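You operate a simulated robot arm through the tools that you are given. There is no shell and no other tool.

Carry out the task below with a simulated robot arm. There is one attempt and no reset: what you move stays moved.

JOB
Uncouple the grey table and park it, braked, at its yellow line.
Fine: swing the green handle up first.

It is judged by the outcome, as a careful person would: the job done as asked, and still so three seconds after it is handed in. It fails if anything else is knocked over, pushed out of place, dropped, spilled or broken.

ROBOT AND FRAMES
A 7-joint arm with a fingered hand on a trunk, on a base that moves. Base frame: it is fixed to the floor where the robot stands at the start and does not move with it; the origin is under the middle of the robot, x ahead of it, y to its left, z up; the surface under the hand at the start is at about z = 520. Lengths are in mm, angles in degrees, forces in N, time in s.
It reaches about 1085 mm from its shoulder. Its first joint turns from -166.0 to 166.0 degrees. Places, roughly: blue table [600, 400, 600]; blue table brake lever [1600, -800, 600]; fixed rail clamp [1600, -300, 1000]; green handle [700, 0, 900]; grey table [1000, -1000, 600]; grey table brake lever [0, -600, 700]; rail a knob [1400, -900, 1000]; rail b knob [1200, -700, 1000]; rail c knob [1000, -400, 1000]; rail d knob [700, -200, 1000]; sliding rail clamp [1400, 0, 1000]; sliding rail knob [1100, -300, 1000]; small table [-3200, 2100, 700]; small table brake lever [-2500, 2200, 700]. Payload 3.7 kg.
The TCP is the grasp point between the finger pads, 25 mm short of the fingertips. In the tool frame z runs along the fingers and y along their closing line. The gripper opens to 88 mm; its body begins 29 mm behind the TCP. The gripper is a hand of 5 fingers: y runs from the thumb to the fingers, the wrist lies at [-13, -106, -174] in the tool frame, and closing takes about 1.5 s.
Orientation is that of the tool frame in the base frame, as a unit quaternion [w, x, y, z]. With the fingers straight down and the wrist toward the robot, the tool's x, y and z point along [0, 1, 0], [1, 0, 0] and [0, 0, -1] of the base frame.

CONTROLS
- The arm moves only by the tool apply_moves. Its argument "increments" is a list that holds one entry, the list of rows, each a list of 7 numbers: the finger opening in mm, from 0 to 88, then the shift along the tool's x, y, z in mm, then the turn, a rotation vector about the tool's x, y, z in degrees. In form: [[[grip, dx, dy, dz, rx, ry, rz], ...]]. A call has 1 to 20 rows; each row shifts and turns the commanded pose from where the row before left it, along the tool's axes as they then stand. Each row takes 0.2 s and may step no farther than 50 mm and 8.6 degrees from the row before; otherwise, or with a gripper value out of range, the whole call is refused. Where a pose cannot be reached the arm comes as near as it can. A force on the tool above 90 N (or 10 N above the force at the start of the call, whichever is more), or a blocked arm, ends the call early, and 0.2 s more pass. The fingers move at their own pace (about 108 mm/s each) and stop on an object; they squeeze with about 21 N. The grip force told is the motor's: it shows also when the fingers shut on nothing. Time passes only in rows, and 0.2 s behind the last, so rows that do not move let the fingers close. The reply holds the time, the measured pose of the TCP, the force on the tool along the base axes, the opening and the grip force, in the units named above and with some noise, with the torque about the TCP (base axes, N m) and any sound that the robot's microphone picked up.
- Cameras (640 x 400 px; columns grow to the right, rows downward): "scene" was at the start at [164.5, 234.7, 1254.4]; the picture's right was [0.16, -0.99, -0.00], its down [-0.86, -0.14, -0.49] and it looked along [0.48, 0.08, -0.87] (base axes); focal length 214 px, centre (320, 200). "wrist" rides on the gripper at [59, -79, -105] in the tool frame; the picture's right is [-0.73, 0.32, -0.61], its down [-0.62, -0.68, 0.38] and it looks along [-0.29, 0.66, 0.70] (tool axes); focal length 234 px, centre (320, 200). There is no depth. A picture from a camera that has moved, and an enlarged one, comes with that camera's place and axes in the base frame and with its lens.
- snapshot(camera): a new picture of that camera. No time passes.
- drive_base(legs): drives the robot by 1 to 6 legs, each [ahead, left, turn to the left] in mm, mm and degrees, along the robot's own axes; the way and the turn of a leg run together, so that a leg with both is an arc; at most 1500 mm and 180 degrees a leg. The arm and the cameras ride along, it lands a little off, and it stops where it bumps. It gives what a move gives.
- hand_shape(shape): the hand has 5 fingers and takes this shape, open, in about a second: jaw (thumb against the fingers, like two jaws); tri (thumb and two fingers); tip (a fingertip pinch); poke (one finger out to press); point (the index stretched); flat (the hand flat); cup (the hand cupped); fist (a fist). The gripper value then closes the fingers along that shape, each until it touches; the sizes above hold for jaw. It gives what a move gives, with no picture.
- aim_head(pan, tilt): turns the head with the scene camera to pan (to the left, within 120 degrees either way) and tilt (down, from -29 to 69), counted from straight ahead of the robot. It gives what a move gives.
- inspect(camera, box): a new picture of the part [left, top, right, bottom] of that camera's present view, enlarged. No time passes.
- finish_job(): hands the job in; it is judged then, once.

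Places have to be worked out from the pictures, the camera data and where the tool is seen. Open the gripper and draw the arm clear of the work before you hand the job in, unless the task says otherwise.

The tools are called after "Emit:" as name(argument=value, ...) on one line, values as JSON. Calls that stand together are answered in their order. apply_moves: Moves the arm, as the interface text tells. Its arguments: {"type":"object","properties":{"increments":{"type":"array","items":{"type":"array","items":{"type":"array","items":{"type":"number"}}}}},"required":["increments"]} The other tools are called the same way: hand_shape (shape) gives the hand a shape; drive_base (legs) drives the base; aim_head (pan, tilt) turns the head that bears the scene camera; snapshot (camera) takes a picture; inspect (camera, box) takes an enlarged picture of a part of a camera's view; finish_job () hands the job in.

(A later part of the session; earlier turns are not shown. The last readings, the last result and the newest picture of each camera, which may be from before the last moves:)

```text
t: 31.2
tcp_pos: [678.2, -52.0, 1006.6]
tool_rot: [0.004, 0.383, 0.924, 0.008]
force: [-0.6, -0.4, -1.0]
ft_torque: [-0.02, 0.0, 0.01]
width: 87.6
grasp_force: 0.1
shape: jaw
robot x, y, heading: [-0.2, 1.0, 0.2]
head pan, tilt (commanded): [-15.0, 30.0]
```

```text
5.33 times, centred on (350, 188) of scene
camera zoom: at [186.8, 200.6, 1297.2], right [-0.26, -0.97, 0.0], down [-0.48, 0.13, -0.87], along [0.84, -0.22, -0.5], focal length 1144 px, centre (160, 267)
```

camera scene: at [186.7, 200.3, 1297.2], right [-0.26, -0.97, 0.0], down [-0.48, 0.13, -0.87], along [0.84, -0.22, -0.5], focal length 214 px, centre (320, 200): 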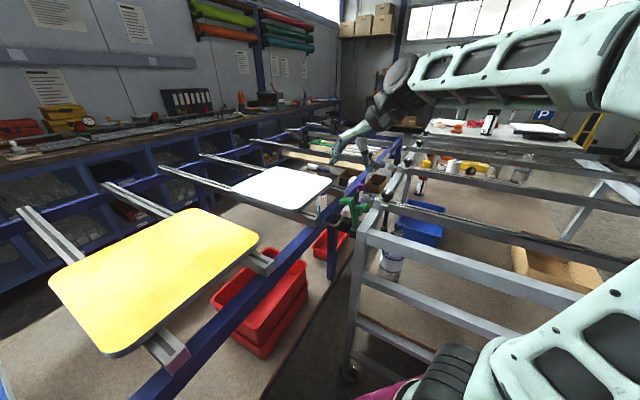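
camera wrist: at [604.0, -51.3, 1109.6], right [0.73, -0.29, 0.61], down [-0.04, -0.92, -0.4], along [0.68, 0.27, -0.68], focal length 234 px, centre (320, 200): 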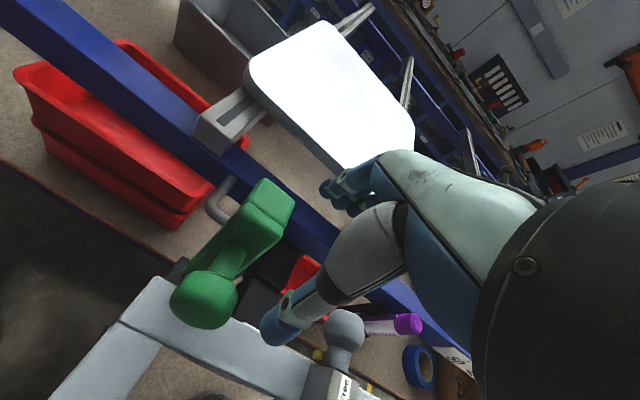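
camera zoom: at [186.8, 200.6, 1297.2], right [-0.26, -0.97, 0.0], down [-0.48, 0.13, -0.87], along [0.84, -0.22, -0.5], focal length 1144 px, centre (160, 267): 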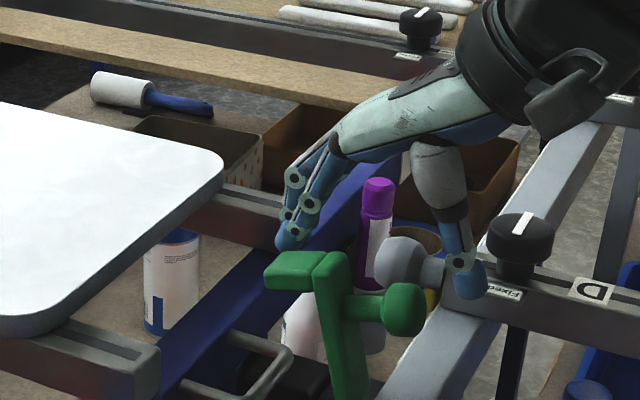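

The open fingertips ride a bit high, at the level of the hook's top. I back off, go 20 mm lower and pull again.

Emit:
apply_moves(increments=[[[88, 0, 15, 0, 0, 0, 0], [88, 5, 15, 0, 0, 0, 0], [88, 0, 0, 12, 0, 0, 0], [88, 0, 0, 10, 0, 0, 0], [88, 0, -8, 0, 0, 0, 0], [88, 0, -8, 0, 0, 0, 0], [88, 0, -8, 0, 0, 0, 0]]])

Emit:
inspect(camera="scene", box=[290, 150, 410, 225])

Emit:
snapshot(camera="wrist")

```text
t: 32.9
tcp_pos: [678.4, -44.6, 983.3]
tool_rot: [0.004, 0.383, 0.924, 0.009]
force: [2.1, -0.5, 0.2]
ft_torque: [-0.01, 0.02, -0.07]
width: 87.7
grasp_force: 0.1
shape: jaw
robot x, y, heading: [2.5, 0.9, -0.0]
head pan, tilt (commanded): [-15.0, 30.0]
```

```text
5.33 times, centred on (350, 188) of scene
camera zoom: at [186.9, 200.6, 1297.2], right [-0.26, -0.97, 0.0], down [-0.48, 0.13, -0.87], along [0.84, -0.22, -0.5], focal length 1144 px, centre (160, 267)
```

zoom: 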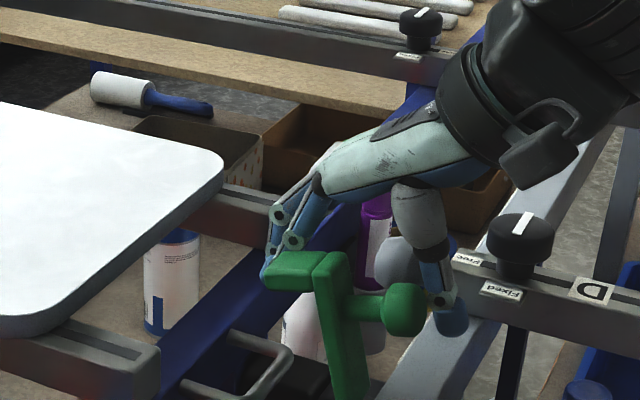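

```text
taken
camera wrist: at [579.4, -60.0, 1087.3], right [0.73, -0.29, 0.61], down [-0.04, -0.92, -0.4], along [0.68, 0.27, -0.68], focal length 234 px, centre (320, 200)
```

wrist: 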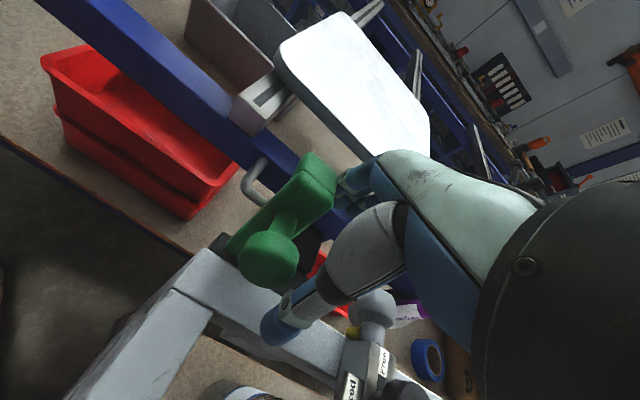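

The fingers are now touching the hook's blue-side end (2 N). I keep pulling in small steps.

Emit:
apply_moves(increments=[[[88, 0, -6, 0, 0, 0, 0], [88, 0, -6, 0, 0, 0, 0], [88, 0, -6, 0, 0, 0, 0], [88, 0, -6, 0, 0, 0, 0]]])

Emit:
inspect(camera="scene", box=[290, 150, 410, 225])

```text
t: 33.9
tcp_pos: [662.8, -61.6, 981.8]
tool_rot: [0.004, 0.383, 0.924, 0.008]
force: [3.5, -0.2, 0.7]
ft_torque: [0.02, 0.06, -0.11]
width: 87.9
grasp_force: 0.0
shape: jaw
robot x, y, heading: [-0.3, 1.6, -0.2]
head pan, tilt (commanded): [-15.0, 30.0]
```

```text
5.33 times, centred on (350, 188) of scene
camera zoom: at [187.0, 200.5, 1297.2], right [-0.26, -0.97, 0.0], down [-0.48, 0.13, -0.87], along [0.84, -0.22, -0.5], focal length 1144 px, centre (160, 267)
```

zoom: 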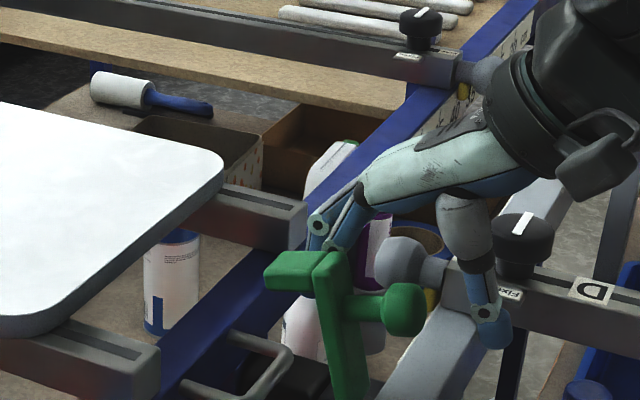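

The open fingers slid past beside the handle. I raise, close the hand into a compact pusher, and come down behind the hook instead.

Emit:
apply_moves(increments=[[[88, 0, 0, -35, 0, 0, 0], [60, 0, 0, -35, 0, 0, 0], [30, 0, 0, -35, 0, 0, 0], [0, 12, 37, 0, 0, 0, 0], [0, 13, 37, 0, 0, 0, 0], [0, 0, 36, 0, 0, 0, 0], [0, 0, 0, 0, 0, 0, 0], [0, 0, 0, 0, 0, 0, 0]]])

Emit:
inspect(camera="scene", box=[290, 140, 410, 215])

Emit:
snapshot(camera="wrist")

```text
t: 35.6
tcp_pos: [718.1, 31.8, 1091.5]
tool_rot: [0.004, 0.382, 0.924, 0.008]
force: [0.8, 0.2, 0.1]
ft_torque: [0.0, 0.0, -0.01]
width: 0.0
grasp_force: 20.9
shape: jaw
robot x, y, heading: [0.7, -5.1, -0.1]
head pan, tilt (commanded): [-15.0, 30.0]
```

```text
5.33 times, centred on (350, 178) of scene
camera zoom: at [186.8, 200.6, 1297.2], right [-0.26, -0.97, 0.0], down [-0.48, 0.13, -0.87], along [0.84, -0.22, -0.5], focal length 1144 px, centre (160, 320)
```

zoom: 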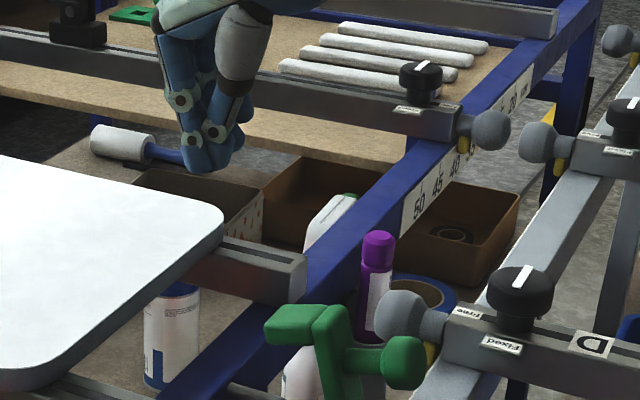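

```text
taken
camera wrist: at [618.9, 16.5, 1195.6], right [0.73, -0.29, 0.61], down [-0.04, -0.92, -0.4], along [0.68, 0.27, -0.68], focal length 234 px, centre (320, 200)
```

wrist: 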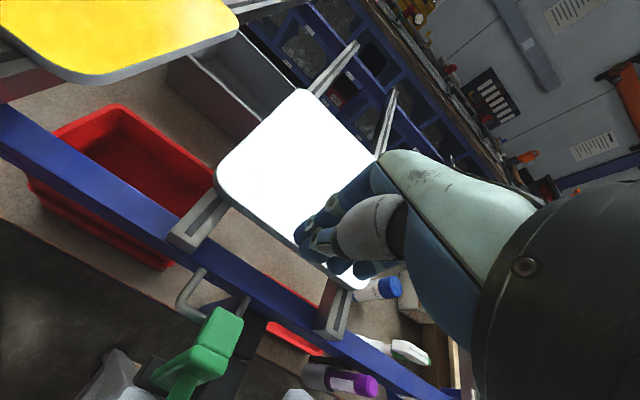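

Hand is closed, tips at about (718,32,1066). I lower it behind the hook and then pull toward the grey side.

Emit:
apply_moves(increments=[[[0, 0, 0, 35, 0, 0, 0], [0, 0, 0, 30, 0, 0, 0], [0, 0, 0, 15, 0, 0, 0], [0, 0, 0, 10, 0, 0, 0], [0, 0, -6, 0, 0, 0, 0], [0, 0, -6, 0, 0, 0, 0]]])

Emit:
inspect(camera="scene", box=[290, 140, 410, 215])

```text
t: 37.0
tcp_pos: [711.9, 25.4, 999.8]
tool_rot: [0.003, 0.383, 0.924, 0.008]
force: [-0.5, -0.5, -0.6]
ft_torque: [-0.01, -0.02, -0.02]
width: 0.1
grasp_force: 20.6
shape: jaw
robot x, y, heading: [-0.7, -0.0, -0.1]
head pan, tilt (commanded): [-15.0, 30.0]
```

```text
5.33 times, centred on (350, 178) of scene
camera zoom: at [186.8, 200.6, 1297.2], right [-0.26, -0.97, 0.0], down [-0.48, 0.13, -0.87], along [0.84, -0.22, -0.5], focal length 1144 px, centre (160, 320)
```

zoom: 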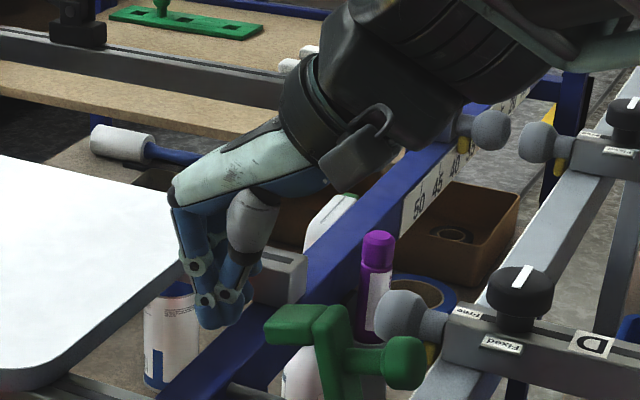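

The closed hand is just behind the hook now. I pull in 6 mm steps toward the grey side.

Emit:
apply_moves(increments=[[[0, 0, -6, 0, 0, 0, 0], [0, 0, -6, 0, 0, 0, 0], [0, 0, -6, 0, 0, 0, 0], [0, 0, -6, 0, 0, 0, 0], [0, 0, -6, 0, 0, 0, 0]]])

Emit:
inspect(camera="scene", box=[290, 140, 410, 215])

```text
t: 38.2
tcp_pos: [691.4, 5.4, 1000.1]
tool_rot: [0.004, 0.382, 0.924, 0.009]
force: [10.1, 10.6, 2.6]
ft_torque: [0.05, -0.08, -0.01]
width: 0.0
grasp_force: 20.9
shape: jaw
robot x, y, heading: [-1.8, -2.2, -0.0]
head pan, tilt (commanded): [-15.0, 30.0]
```

```text
5.33 times, centred on (350, 178) of scene
camera zoom: at [187.2, 201.1, 1297.1], right [-0.26, -0.97, 0.0], down [-0.48, 0.13, -0.87], along [0.84, -0.22, -0.5], focal length 1144 px, centre (160, 320)
```

zoom: 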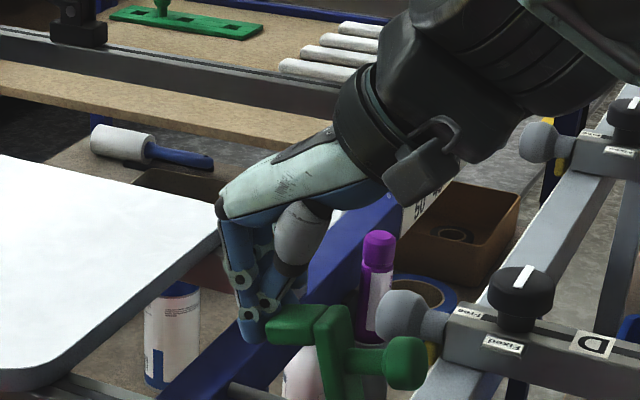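

Contact gives about 15 N and the handle hasn't moved visibly. One more small step tells whether it's a hard stop.

Emit:
apply_moves(increments=[[[0, 0, -4, 0, 0, 0, 0], [0, 0, -4, 0, 0, 0, 0]]])

Emit:
inspect(camera="scene", box=[290, 140, 410, 215])

```text
t: 38.9
tcp_pos: [687.2, -0.0, 999.6]
tool_rot: [0.004, 0.382, 0.924, 0.009]
force: [20.9, 20.3, 6.7]
ft_torque: [0.31, -0.35, 0.02]
width: 0.1
grasp_force: 21.2
shape: jaw
robot x, y, heading: [1.6, -3.5, -0.1]
head pan, tilt (commanded): [-15.0, 30.0]
```

```text
5.33 times, centred on (350, 178) of scene
camera zoom: at [187.5, 201.5, 1297.0], right [-0.26, -0.97, 0.0], down [-0.48, 0.13, -0.87], along [0.84, -0.22, -0.5], focal length 1144 px, centre (160, 320)
```

zoom: 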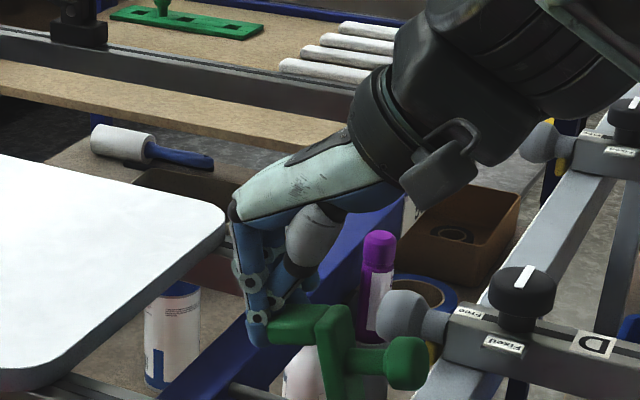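

Force climbs to 29 N without the handle moving: it is at its upper stop, so it's fully up. I back off and raise the hand clear.

Emit:
apply_moves(increments=[[[0, 0, 8, 0, 0, 0, 0], [0, 0, 8, 0, 0, 0, 0], [0, 0, 0, -40, 0, 0, 0], [20, 0, 0, -40, 0, 0, 0], [40, 0, 0, -40, 0, 0, 0], [60, 0, 0, -40, 0, 0, 0], [88, 0, 0, -40, 0, 0, 0], [88, 0, -40, 0, 0, 0, 0], [88, 0, -40, 0, 0, 0, 0], [88, 0, -40, 0, 0, 0, 0], [88, 0, -40, 0, 0, 0, 0], [88, 0, -40, 0, 0, 0, 0], [88, 0, -40, 0, 0, 0, 0]]])

Emit:
aim_head(pan=-100, tilt=45)

Emit:
snapshot(camera="scene")

Emit:
snapshot(camera="wrist")

```text
t: 41.6
tcp_pos: [525.7, -162.2, 1194.2]
tool_rot: [0.004, 0.382, 0.924, 0.008]
force: [0.5, -0.2, 0.0]
ft_torque: [0.04, 0.02, -0.02]
width: 87.5
grasp_force: 0.0
shape: jaw
robot x, y, heading: [-0.0, -1.0, 0.1]
head pan, tilt (commanded): [-15.0, 30.0]
```

```text
t: 43.2
tcp_pos: [527.3, -161.4, 1193.1]
tool_rot: [0.004, 0.383, 0.924, 0.008]
force: [-0.2, 0.7, -0.5]
ft_torque: [0.03, 0.01, -0.03]
width: 87.5
grasp_force: 0.2
shape: jaw
robot x, y, heading: [1.8, -2.2, -0.2]
head pan, tilt (commanded): [-100.0, 45.0]
```

```text
taken
camera scene: at [85.4, 143.9, 1274.6], right [-0.98, 0.17, 0.0], down [0.12, 0.7, -0.71], along [-0.12, -0.7, -0.71], focal length 214 px, centre (320, 200)
```

scene: 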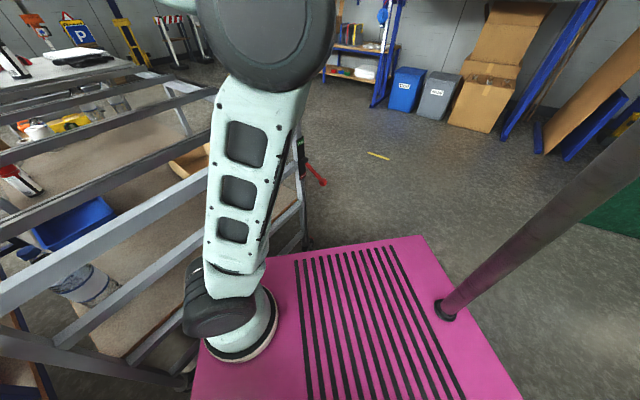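

```text
taken
camera wrist: at [428.0, -177.3, 1298.6], right [0.73, -0.29, 0.61], down [-0.04, -0.92, -0.4], along [0.68, 0.27, -0.68], focal length 234 px, centre (320, 200)
```

wrist: 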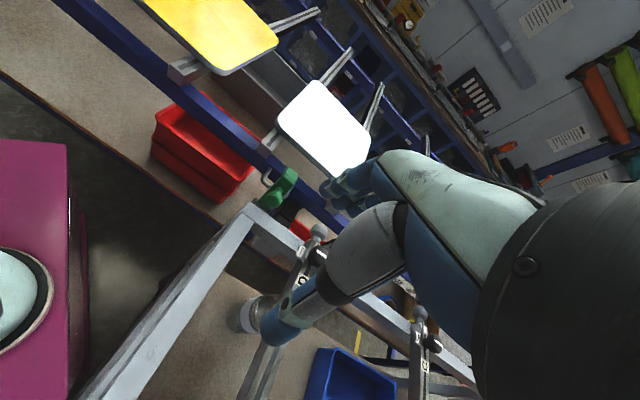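

Handle done. Next I want a good view of the grey brake lever and the yellow line, so I turn the hand 135° (wrist camera facing the robot's right side) before moving that way.

Emit:
apply_moves(increments=[[[88, 0, 0, -10, 0, 0, 7.5], [88, 0, 0, -10, 0, 0, 7.5], [88, 0, 0, -10, 0, 0, 7.5], [88, 0, 0, -10, 0, 0, 7.5], [88, 0, 0, -10, 0, 0, 7.5], [88, 0, 0, -10, 0, 0, 7.5], [88, 0, 0, 0, 0, 0, 7.5], [88, 0, 0, 0, 0, 0, 7.5], [88, 0, 0, 0, 0, 0, 7.5], [88, 0, 0, 0, 0, 0, 7.5], [88, 0, 0, 0, 0, 0, 7.5], [88, 0, 0, 0, 0, 0, 7.5], [88, 0, 0, 0, 0, 0, 7.5], [88, 0, 0, 0, 0, 0, 7.5], [88, 0, 0, 0, 0, 0, 7.5], [88, 0, 0, 0, 0, 0, 7.5], [88, 0, 0, 0, 0, 0, 7.5], [88, 0, 0, 0, 0, 0, 7.5]]])

Emit:
snapshot(camera="wrist")

Emit:
snapshot(camera="scene")

```text
t: 47.0
tcp_pos: [524.8, -163.4, 1255.1]
tool_rot: [-0.006, 1.0, -0.002, 0.006]
force: [-0.1, -0.6, 0.2]
ft_torque: [0.01, 0.02, -0.01]
width: 87.7
grasp_force: 0.0
shape: jaw
robot x, y, heading: [-1.9, -2.5, 0.2]
head pan, tilt (commanded): [-100.0, 45.0]
```

```text
taken
camera wrist: at [582.2, -85.5, 1362.6], right [-0.73, -0.33, 0.59], down [-0.62, 0.69, -0.38], along [-0.28, -0.65, -0.71], focal length 234 px, centre (320, 200)
```

wrist: 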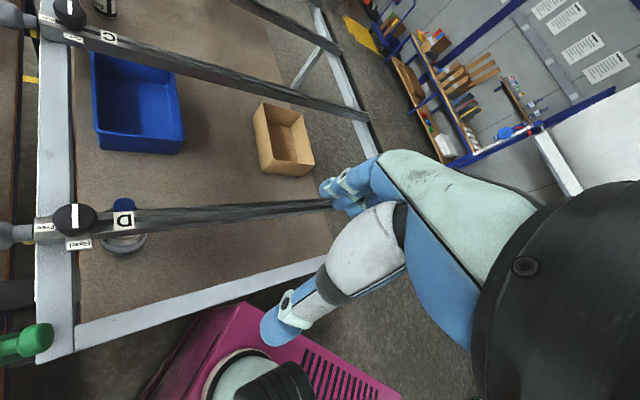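

```text
taken
camera scene: at [85.6, 143.8, 1274.7], right [-0.99, 0.17, 0.0], down [0.12, 0.7, -0.71], along [-0.12, -0.7, -0.71], focal length 214 px, centre (320, 200)
```

scene: 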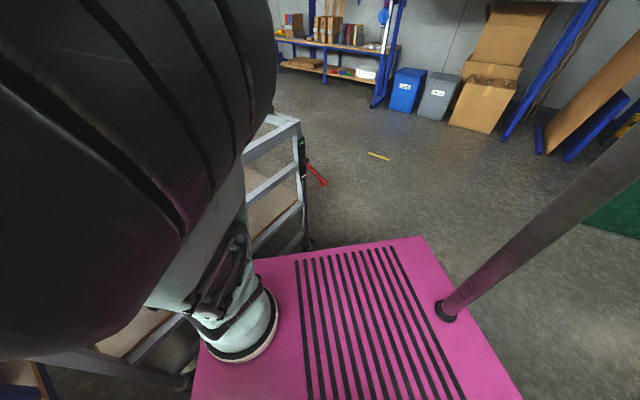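

Now the head sees the outer-left corner of the grey table with its brake plate. I zoom in on it and the line.

Emit:
inspect(camera="scene", box=[240, 100, 400, 200])

Emit:
inspect(camera="scene", box=[280, 130, 340, 195])

Emit:
aim_head(pan=-80, tilt=25)

Emit:
snapshot(camera="scene")

```text
4.00 times, centred on (320, 150) of scene
camera zoom: at [85.6, 143.8, 1274.7], right [-0.99, 0.17, 0.0], down [0.12, 0.7, -0.71], along [-0.12, -0.7, -0.71], focal length 858 px, centre (320, 400)
```

zoom: 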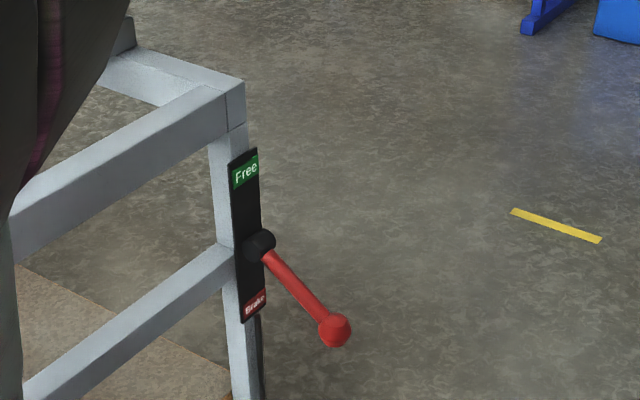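

```text
6.15 times, centred on (310, 162) of scene
camera zoom: at [85.6, 143.8, 1274.7], right [-0.99, 0.17, 0.0], down [0.12, 0.7, -0.71], along [-0.12, -0.7, -0.71], focal length 1320 px, centre (382, 431)
```

zoom: 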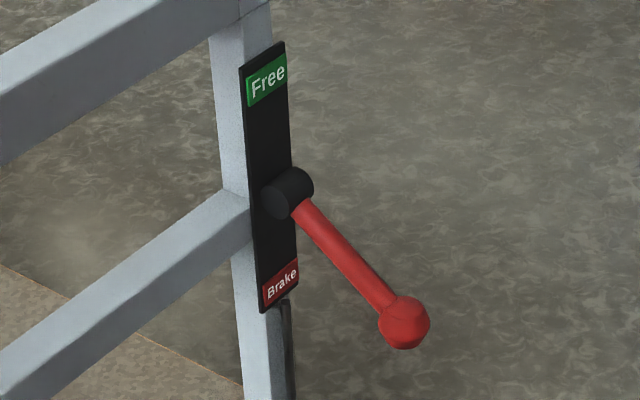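

```text
t: 47.9
tcp_pos: [524.5, -164.1, 1254.2]
tool_rot: [-0.006, 1.0, -0.001, 0.006]
force: [-0.6, 0.1, 0.2]
ft_torque: [0.07, 0.03, 0.01]
width: 87.8
grasp_force: 0.0
shape: jaw
robot x, y, heading: [1.3, -0.4, -0.2]
head pan, tilt (commanded): [-80.0, 25.0]
```

```text
taken
camera scene: at [115.4, 133.3, 1305.1], right [-0.98, -0.17, 0.0], down [-0.07, 0.42, -0.91], along [0.16, -0.89, -0.42], focal length 214 px, centre (320, 200)
```

scene: 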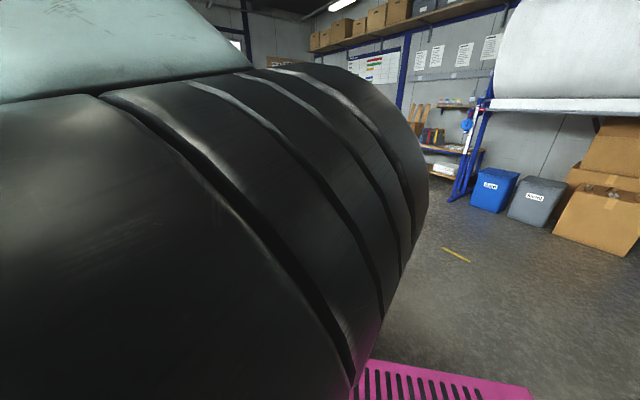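

The brake is a toggle: lever sticks out toward the robot side and down (Brake); it must flip up (Free). Ball ≈ (-50,-556,670), hub ≈ (28,-595,766). The line lies at n≈1774 mm along the pull direction (-1,-1)/√2. I'll drive the base back and turn to face the lever squarely.

Emit:
drive_base(legs=[[-300, 0, 0], [0, 0, -45]])

Emit:
aim_head(pan=0, tilt=35)

Emit:
snapshot(camera="scene")

Emit:
snapshot(camera="wrist")

```text
t: 52.0
tcp_pos: [-51.7, -487.4, 1255.1]
tool_rot: [-0.003, 0.922, -0.387, 0.008]
force: [0.6, 0.2, -0.5]
ft_torque: [0.01, 0.01, 0.04]
width: 87.8
grasp_force: 0.1
shape: jaw
robot x, y, heading: [-300.4, 1.6, -45.8]
head pan, tilt (commanded): [-80.0, 25.0]
```

```text
t: 53.5
tcp_pos: [-50.1, -488.8, 1255.0]
tool_rot: [-0.003, 0.922, -0.388, 0.008]
force: [-0.3, 0.2, 0.1]
ft_torque: [0.02, 0.0, 0.0]
width: 87.9
grasp_force: 0.1
shape: jaw
robot x, y, heading: [-301.6, -0.9, -45.9]
head pan, tilt (commanded): [0.0, 35.0]
```

```text
taken
camera scene: at [-10.4, 22.7, 1289.4], right [-0.71, -0.7, 0.0], down [-0.4, 0.41, -0.82], along [0.57, -0.59, -0.57], focal length 214 px, centre (320, 200)
```

scene: 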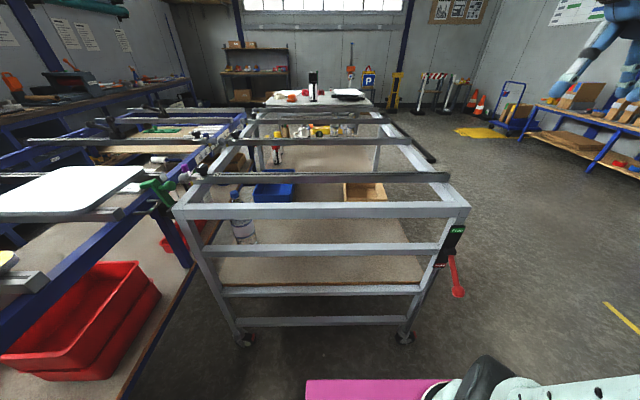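

```text
taken
camera wrist: at [44.4, -474.7, 1362.6], right [-0.75, 0.29, 0.59], down [0.06, 0.92, -0.38], along [-0.66, -0.25, -0.71], focal length 234 px, centre (320, 200)
```

wrist: 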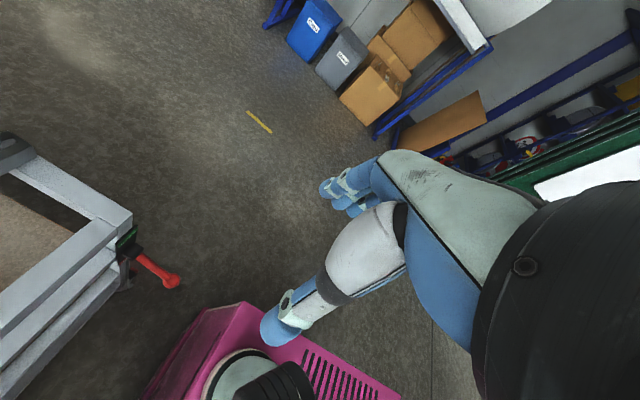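

Now there is a clear view of the lever and the table's left side. I enlarge both cameras on the lever for triangulation.

Emit:
inspect(camera="scene", box=[410, 200, 510, 312])

Emit:
inspect(camera="wrist", box=[90, 200, 210, 320])

Emit:
inspect(camera="scene", box=[160, 180, 480, 380])

Emit:
inspect(camera="scene", box=[120, 80, 440, 220])

```text
3.57 times, centred on (460, 256) of scene
camera zoom: at [-10.4, 22.7, 1289.4], right [-0.71, -0.7, 0.0], down [-0.4, 0.41, -0.82], along [0.57, -0.59, -0.57], focal length 766 px, centre (-180, 0)
```

zoom: 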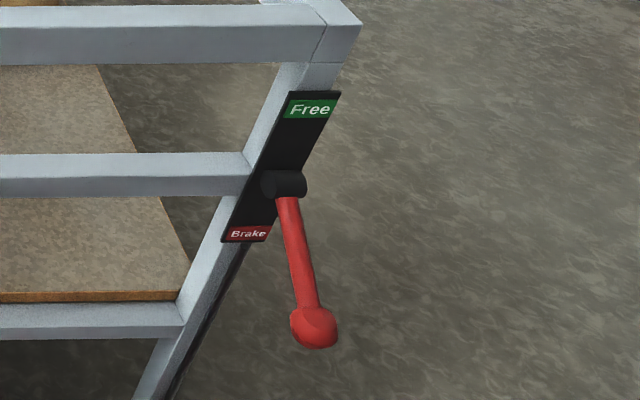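

```text
3.33 times, centred on (150, 260) of wrist
camera zoom: at [44.4, -474.7, 1362.6], right [-0.75, 0.29, 0.59], down [0.06, 0.92, -0.38], along [-0.66, -0.25, -0.71], focal length 781 px, centre (887, 0)
```

zoom: 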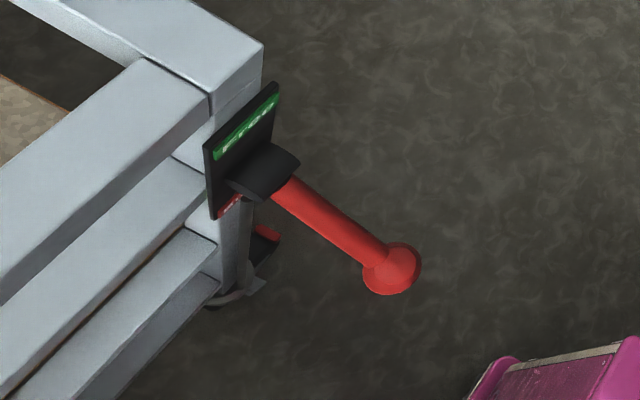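

```text
2.00 times, centred on (320, 280) of scene
camera zoom: at [-10.4, 22.7, 1289.4], right [-0.71, -0.7, 0.0], down [-0.4, 0.41, -0.82], along [0.57, -0.59, -0.57], focal length 429 px, centre (320, 40)
```

zoom: 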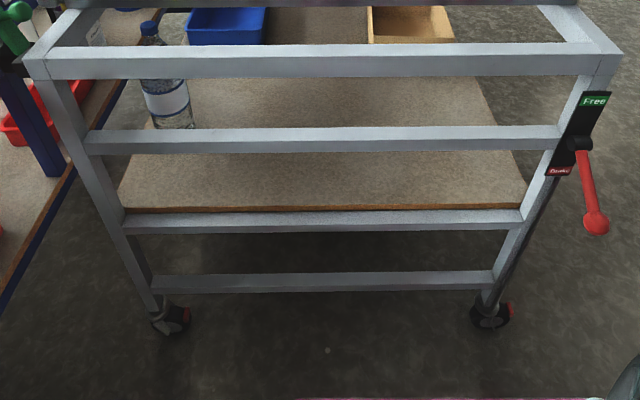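

```text
2.00 times, centred on (280, 150) of scene
camera zoom: at [-10.4, 22.7, 1289.4], right [-0.71, -0.7, 0.0], down [-0.4, 0.41, -0.82], along [0.57, -0.59, -0.57], focal length 429 px, centre (400, 300)
```

zoom: 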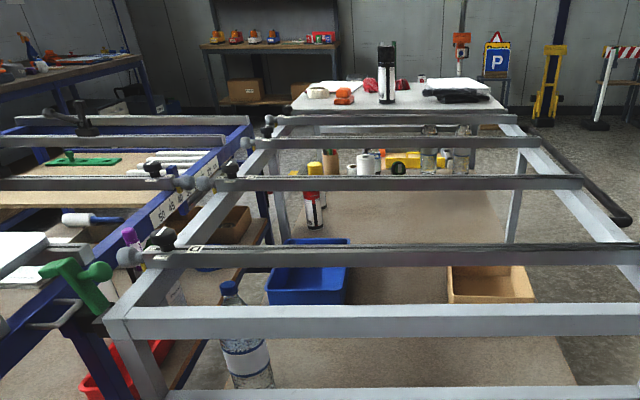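

Hub is at about (16,-608,755), ball at about (-52,-540,683). I'll back the base 190 mm so the arm has room, then tilt the hand 45° toward the lever.

Emit:
drive_base(legs=[[-190, 0, 0.9]])

Emit:
apply_moves(increments=[[[88, 0, 0, 20, 0, 7.5, 0], [88, 0, 0, 20, 0, 7.5, 0], [88, 0, 0, 20, 0, 7.5, 0], [88, 0, 0, 20, 0, 7.5, 0], [88, 0, 0, 20, 0, 7.5, 0], [88, 0, 0, 20, 0, 7.5, 0]]])

Emit:
snapshot(camera="scene")

Emit:
snapshot(camera="wrist")

```text
t: 55.1
tcp_pos: [-177.1, -348.7, 1255.4]
tool_rot: [-0.003, 0.925, -0.379, 0.008]
force: [0.4, -0.3, 0.0]
ft_torque: [-0.01, -0.02, -0.02]
width: 87.7
grasp_force: 0.1
shape: jaw
robot x, y, heading: [-438.5, 132.9, -44.2]
head pan, tilt (commanded): [0.0, 35.0]
```

```text
t: 56.5
tcp_pos: [-146.8, -376.6, 1144.4]
tool_rot: [0.141, 0.852, -0.351, 0.363]
force: [0.8, 0.0, 0.2]
ft_torque: [-0.02, 0.03, 0.01]
width: 87.7
grasp_force: 0.1
shape: jaw
robot x, y, heading: [-437.5, 140.0, -44.7]
head pan, tilt (commanded): [0.0, 35.0]
```

```text
taken
camera scene: at [-145.1, 162.4, 1289.4], right [-0.7, -0.71, 0.0], down [-0.41, 0.4, -0.82], along [0.58, -0.57, -0.57], focal length 214 px, centre (320, 200)
```

scene: 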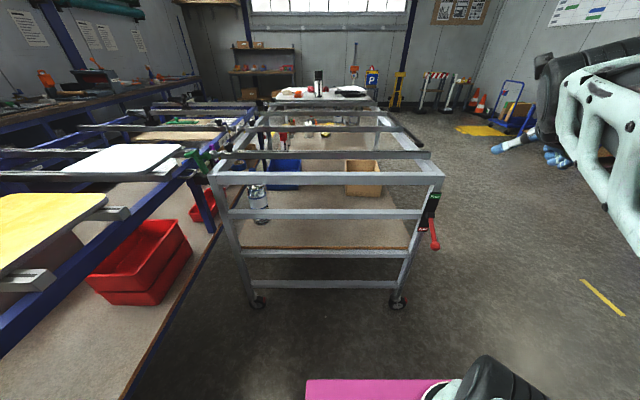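

```text
taken
camera wrist: at [-117.6, -296.2, 1260.6], right [-0.9, 0.43, -0.1], down [0.37, 0.6, -0.71], along [-0.24, -0.67, -0.7], focal length 234 px, centre (320, 200)
```

wrist: 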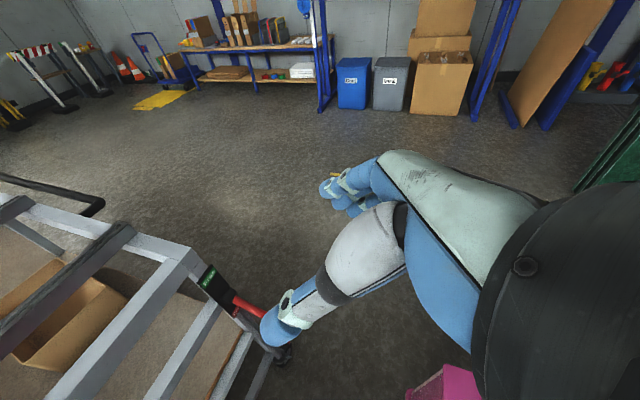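

The wrist view shows only that one yellow line, and a black push bar along the table's outer side. I bring the hand to a pre-grasp point about 100 mm short of the lever ball.

Emit:
apply_moves(increments=[[[88, -20.3, 5.7, 35, 0, 0, 0], [88, -20.3, 5.7, 35, 0, 0, 0], [88, -20.3, 5.7, 35, 0, 0, 0], [88, -20.3, 5.7, 35, 0, 0, 0], [88, -20.3, 5.7, 35, 0, 0, 0], [88, -20.3, 5.7, 35, 0, 0, 0], [88, -20.3, 5.7, 35, 0, 0, 0], [88, -20.3, 5.7, 35, 0, 0, 0], [88, -20.3, 5.7, 35, 0, 0, 0], [88, -20.3, 5.7, 35, 0, 0, 0]]])

Emit:
inspect(camera="scene", box=[380, 160, 500, 280])

Emit:
snapshot(camera="wrist")

```text
t: 57.2
tcp_pos: [-84.9, -371.9, 1044.2]
tool_rot: [0.113, 0.879, -0.274, 0.373]
force: [0.1, 0.5, -0.5]
ft_torque: [0.01, 0.03, 0.02]
width: 87.5
grasp_force: 0.0
shape: jaw
robot x, y, heading: [-434.5, 138.2, -44.5]
head pan, tilt (commanded): [0.0, 35.0]
stopped in row 3: the arm was blocked; the commanded pose is now the measured one
```

```text
3.33 times, centred on (440, 220) of scene
camera zoom: at [-144.3, 163.1, 1289.4], right [-0.69, -0.72, 0.0], down [-0.41, 0.4, -0.82], along [0.59, -0.57, -0.57], focal length 715 px, centre (-80, 133)
```

zoom: 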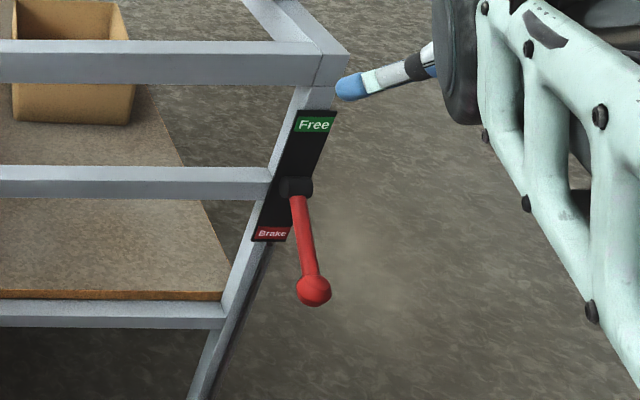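

```text
taken
camera wrist: at [-69.3, -287.6, 1161.0], right [-0.96, 0.27, -0.1], down [0.26, 0.66, -0.71], along [-0.12, -0.71, -0.7], focal length 234 px, centre (320, 200)
```

wrist: 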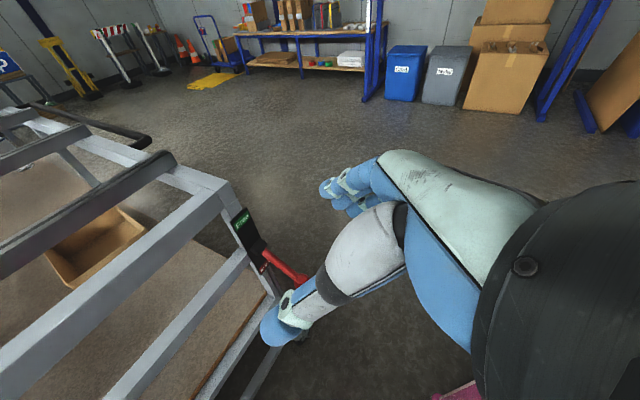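

The arm got blocked in this twisted posture. A better stance is outside the table's corner facing back along the pull direction (heading 45°), so I first raise the arm and return the hand to a natural fingers-down pose.

Emit:
apply_moves(increments=[[[88, 34, 0, -34, 0, 0, 0], [88, 34, 0, -34, 0, 0, 0], [88, 34, 0, -34, 0, 0, 0], [88, 34, 0, -34, 0, 0, 0], [88, 0, 0, 0, 0, -7.6, 0], [88, 0, 0, 0, 0, -7.6, 0], [88, 0, 0, 0, 0, -7.6, 0], [88, 0, 0, 0, 0, -7.6, 0], [88, 0, 0, 0, 0, -7.6, 0], [88, 0, 0, 0, 0, -7.6, 0]]])

Emit:
snapshot(camera="scene")

```text
t: 59.4
tcp_pos: [-89.2, -370.8, 1235.8]
tool_rot: [-0.003, 0.955, -0.298, 0.004]
force: [-1.6, 0.5, -0.5]
ft_torque: [0.01, 0.01, -0.02]
width: 87.5
grasp_force: 0.0
shape: jaw
robot x, y, heading: [-433.0, 136.2, -44.6]
head pan, tilt (commanded): [0.0, 35.0]
```

```text
taken
camera scene: at [-145.1, 162.6, 1289.4], right [-0.7, -0.71, 0.0], down [-0.41, 0.4, -0.82], along [0.58, -0.57, -0.57], focal length 214 px, centre (320, 200)
```

scene: 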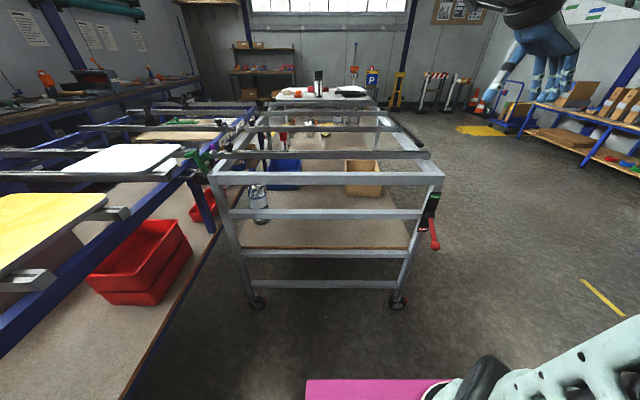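

That figure is just the robot's own hand. I turn the hand to its natural yaw, then drive along the outside of the corner, rotate to heading 45° and check.

Emit:
apply_moves(increments=[[[88, 0, 0, 0, 0, 0, -8], [88, 0, 0, 0, 0, 0, -8], [88, 0, 0, 0, 0, 0, -8], [88, 0, 0, 0, 0, 0, -8], [88, 0, 0, 0, 0, 0, -8], [88, 0, 0, 0, 0, 0, -8], [88, 0, 0, 0, 0, 0, -8], [88, 0, 0, 0, 0, 0, -8], [88, 0, 0, 0, 0, 0, -8], [88, 0, 0, 0, 0, 0, -8]]])

Emit:
drive_base(legs=[[0, -870, 0], [0, 0, 89.5]])

Emit:
snapshot(camera="scene")

```text
t: 61.6
tcp_pos: [-88.9, -370.4, 1236.5]
tool_rot: [0.001, 0.922, 0.388, 0.005]
force: [0.4, -0.5, -0.6]
ft_torque: [0.0, -0.02, 0.02]
width: 87.7
grasp_force: 0.1
shape: jaw
robot x, y, heading: [-434.7, 136.0, -44.6]
head pan, tilt (commanded): [0.0, 35.0]
```

```text
t: 70.0
tcp_pos: [-533.8, -140.6, 1235.6]
tool_rot: [-0.003, 0.38, 0.925, 0.003]
force: [0.0, -0.3, 0.3]
ft_torque: [0.03, -0.03, 0.0]
width: 87.5
grasp_force: 0.1
shape: jaw
robot x, y, heading: [-1040.4, -484.0, 45.4]
head pan, tilt (commanded): [0.0, 35.0]
```

```text
taken
camera scene: at [-1069.2, -196.4, 1289.4], right [0.71, -0.7, 0.0], down [-0.4, -0.41, -0.82], along [0.58, 0.58, -0.57], focal length 214 px, centre (320, 200)
```

scene: 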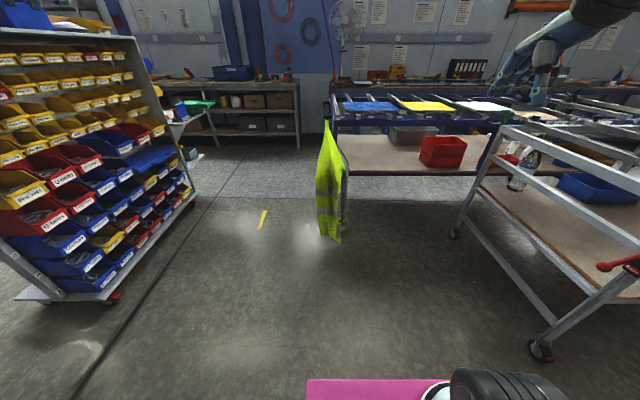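

A second yellow line lies by the blue table's own travel path (t≈-1155), so the grey table's line is the one at n≈1774. I drive sideways to the right to stand in front of the brake lever.

Emit:
drive_base(legs=[[0, -590, -0.4]])

Emit:
aim_head(pan=-30, tilt=40)

Emit:
snapshot(camera="scene")

Emit:
snapshot(camera="wrist")

```text
t: 73.4
tcp_pos: [-109.3, -564.3, 1237.0]
tool_rot: [-0.003, 0.386, 0.923, 0.004]
force: [0.1, 0.0, 0.4]
ft_torque: [-0.01, -0.07, 0.0]
width: 87.8
grasp_force: 0.0
shape: jaw
robot x, y, heading: [-616.5, -905.0, 44.8]
head pan, tilt (commanded): [0.0, 35.0]
```

```text
t: 74.3
tcp_pos: [-109.3, -566.9, 1236.2]
tool_rot: [-0.003, 0.385, 0.923, 0.004]
force: [0.7, -0.4, -0.3]
ft_torque: [0.03, 0.02, 0.02]
width: 87.8
grasp_force: 0.0
shape: jaw
robot x, y, heading: [-620.6, -904.2, 44.6]
head pan, tilt (commanded): [-30.0, 40.0]
```

```text
taken
camera scene: at [-625.7, -656.3, 1281.8], right [0.26, -0.97, 0.0], down [-0.62, -0.16, -0.77], along [0.74, 0.2, -0.64], focal length 214 px, centre (320, 200)
```

scene: 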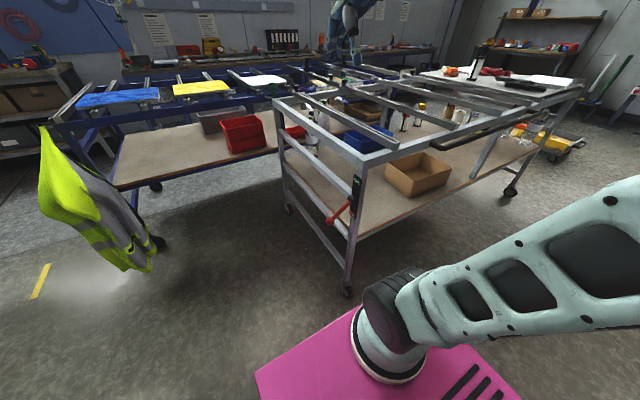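

```text
taken
camera wrist: at [-206.3, -580.1, 1342.3], right [0.74, -0.29, 0.6], down [-0.05, -0.92, -0.39], along [0.67, 0.26, -0.7], focal length 234 px, centre (320, 200)
```

wrist: 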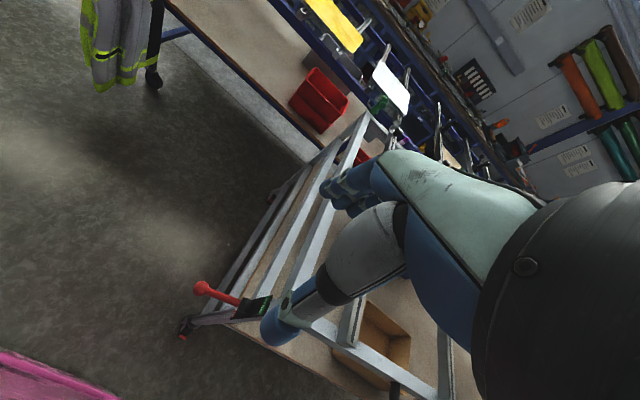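

The wrist view confirms the ball near (-51,-542,683). In this natural stance I tilt the hand 45° toward the table side and move to the pre-grasp point about 110 mm from the ball.

Emit:
apply_moves(increments=[[[88, 0, 0, 0, 0, -7.5, 0], [88, 0, 0, 0, 0, -7.5, 0], [88, 0, 0, 0, 0, -7.5, 0], [88, 0, 0, 0, 0, -7.5, 0], [88, 0, 0, 0, 0, -7.5, 0], [88, 0, 0, 0, 0, -7.5, 0], [88, 31, 5, 25, 0, 0, 0], [88, 31, 5, 25, 0, 0, 0], [88, 31, 5, 25, 0, 0, 0], [88, 31, 5, 25, 0, 0, 0], [88, 31, 5, 25, 0, 0, 0], [88, 31, 5, 25, 0, 0, 0]]])

Emit:
snapshot(camera="scene")

Emit:
snapshot(camera="wrist")

```text
t: 76.9
tcp_pos: [-105.9, -525.9, 997.3]
tool_rot: [0.35, 0.357, 0.854, -0.144]
force: [-0.7, -0.3, -0.4]
ft_torque: [-0.02, -0.01, -0.01]
width: 87.8
grasp_force: 0.0
shape: jaw
robot x, y, heading: [-619.3, -905.6, 44.7]
head pan, tilt (commanded): [-30.0, 40.0]
```

```text
taken
camera scene: at [-625.7, -656.4, 1281.8], right [0.25, -0.97, 0.0], down [-0.62, -0.16, -0.77], along [0.74, 0.2, -0.64], focal length 214 px, centre (320, 200)
```

scene: 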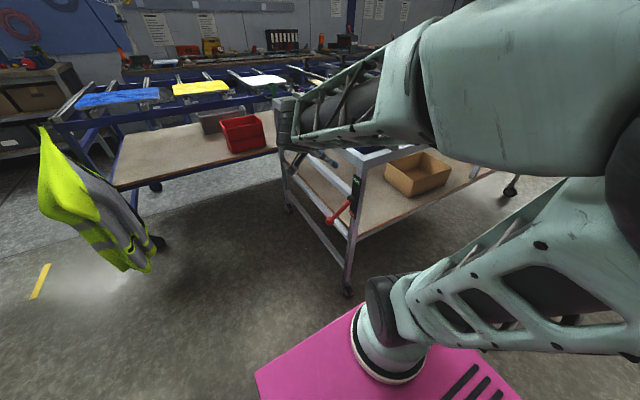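

```text
taken
camera wrist: at [-244.3, -499.0, 1031.6], right [0.29, 0.16, 0.94], down [0.02, -0.99, 0.16], along [0.96, -0.03, -0.29], focal length 234 px, centre (320, 200)
```

wrist: 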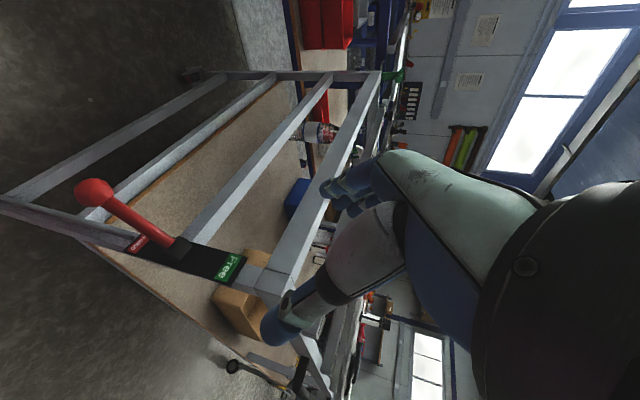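

The posture works. Refined ball position remains (-50,-542,683); I move on to just short of it.

Emit:
apply_moves(increments=[[[88, 36.9, 5.3, 30, 0, 0, 0], [88, 36.9, 5.3, 30, 0, 0, 0], [88, 36.9, 5.3, 30, 0, 0, 0], [88, 36.9, 5.3, 30, 0, 0, 0], [88, 36.9, 5.3, 30, 0, 0, 0], [88, 0, 0, 30, 0, 0, 0]]])

Emit:
snapshot(camera="scene")

Emit:
snapshot(camera="wrist")

```text
t: 78.3
tcp_pos: [-81.7, -483.0, 746.2]
tool_rot: [0.35, 0.357, 0.854, -0.144]
force: [-0.3, -0.3, -1.3]
ft_torque: [0.01, -0.02, -0.01]
width: 87.6
grasp_force: 0.0
shape: jaw
out of reach, approached as far as the arm can: row 5, 6
robot x, y, heading: [-621.5, -907.0, 44.8]
head pan, tilt (commanded): [-30.0, 40.0]
```

```text
taken
camera scene: at [-625.9, -656.4, 1281.8], right [0.26, -0.97, 0.0], down [-0.62, -0.16, -0.77], along [0.74, 0.2, -0.64], focal length 214 px, centre (320, 200)
```

scene: 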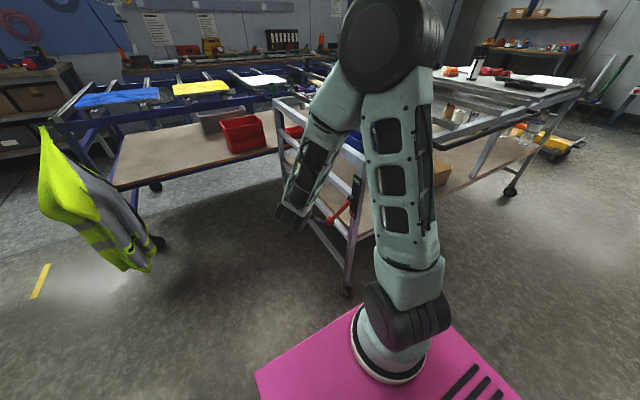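

```text
taken
camera wrist: at [-219.9, -456.4, 779.9], right [0.29, 0.16, 0.94], down [0.02, -0.99, 0.16], along [0.96, -0.03, -0.29], focal length 234 px, centre (320, 200)
```

wrist: 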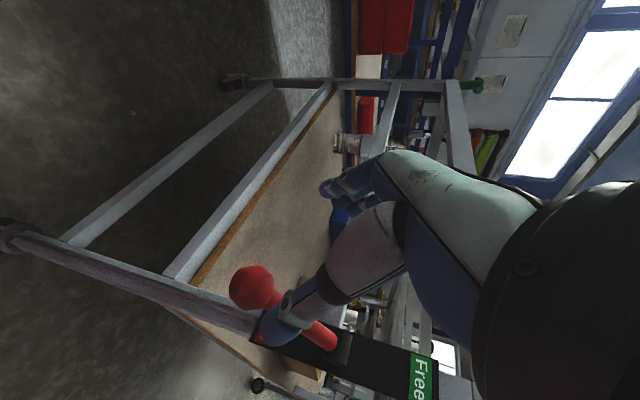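

The far end of this reach is limited, so I shift the base 120 mm left and 80 mm ahead (away from the lever sideways, clear of the table) to ease the posture.

Emit:
drive_base(legs=[[0, 130, 0], [70, 0, 0.3]])

Emit:
snapshot(camera="wrist")

Emit:
snapshot(camera="scene")

```text
t: 80.2
tcp_pos: [-125.2, -340.8, 746.7]
tool_rot: [0.35, 0.355, 0.855, -0.143]
force: [0.6, -0.2, 0.3]
ft_torque: [0.0, 0.02, 0.0]
width: 87.5
grasp_force: 0.0
shape: jaw
robot x, y, heading: [-660.0, -767.5, 45.1]
head pan, tilt (commanded): [-30.0, 40.0]
```

```text
taken
camera wrist: at [-262.6, -313.9, 780.4], right [0.29, 0.16, 0.94], down [0.02, -0.99, 0.16], along [0.96, -0.03, -0.29], focal length 234 px, centre (320, 200)
```

wrist: 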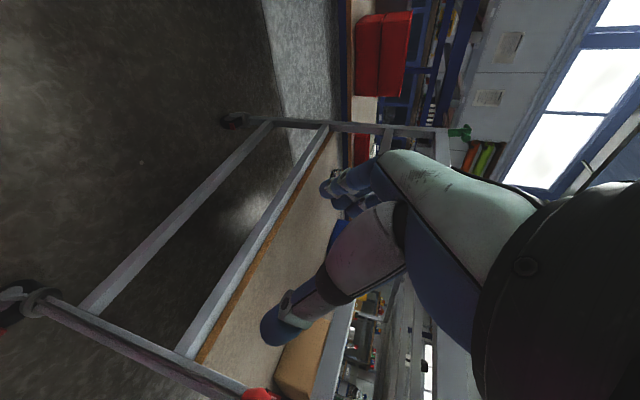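

```text
taken
camera scene: at [-668.1, -514.9, 1281.8], right [0.26, -0.97, 0.0], down [-0.62, -0.17, -0.77], along [0.74, 0.2, -0.64], focal length 214 px, centre (320, 200)
```

scene: 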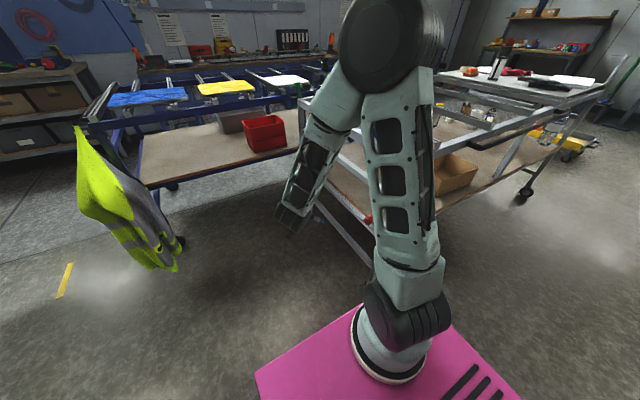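

The hand is now left of and past the lever. I first align along n (tool −y), then move in toward the ball, stopping 60 mm short.

Emit:
apply_moves(increments=[[[88, 0, -44.4, 0, 0, 0, 0], [88, 0, -44.4, 0, 0, 0, 0], [88, -23.6, 0, 30.5, 0, 0, 0], [88, -23.6, 0, 30.5, 0, 0, 0], [88, -23.6, 0, 30.5, 0, 0, 0], [88, -23.6, 0, 30.5, 0, 0, 0]]])

Emit:
snapshot(camera="wrist")

Emit:
snapshot(camera="scene")

```text
t: 81.6
tcp_pos: [-24.6, -418.1, 744.3]
tool_rot: [0.35, 0.355, 0.855, -0.144]
force: [0.4, -0.1, 0.8]
ft_torque: [0.01, 0.0, 0.02]
width: 87.7
grasp_force: 0.0
shape: jaw
out of reach, approached as far as the arm can: row 1, 2, 3, 4, 5
robot x, y, heading: [-662.0, -761.8, 45.3]
head pan, tilt (commanded): [-30.0, 40.0]
```

```text
taken
camera wrist: at [-161.5, -391.7, 778.8], right [0.29, 0.16, 0.94], down [0.02, -0.99, 0.16], along [0.96, -0.03, -0.29], focal length 234 px, centre (320, 200)
```

wrist: 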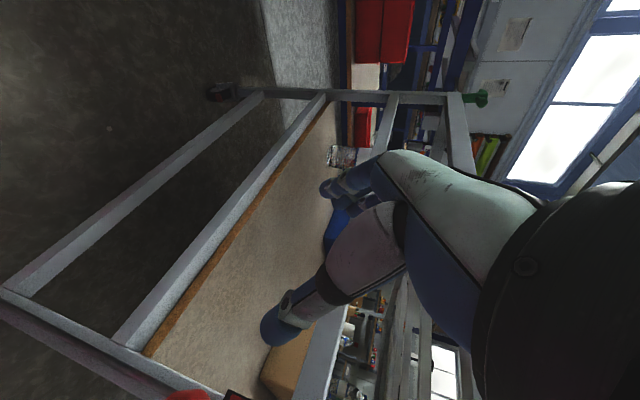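

```text
taken
camera scene: at [-668.2, -514.9, 1281.8], right [0.26, -0.97, 0.0], down [-0.62, -0.17, -0.77], along [0.74, 0.2, -0.64], focal length 214 px, centre (320, 200)
```

scene: 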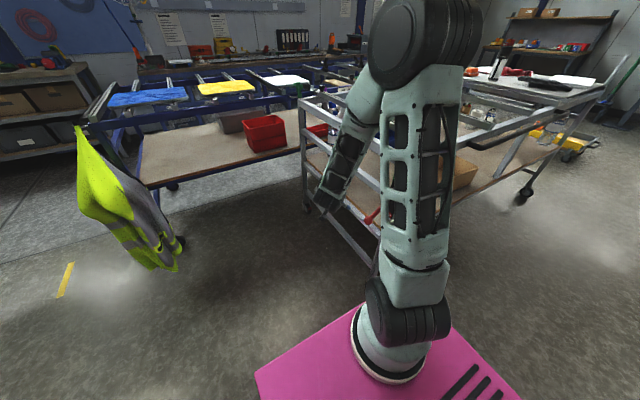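

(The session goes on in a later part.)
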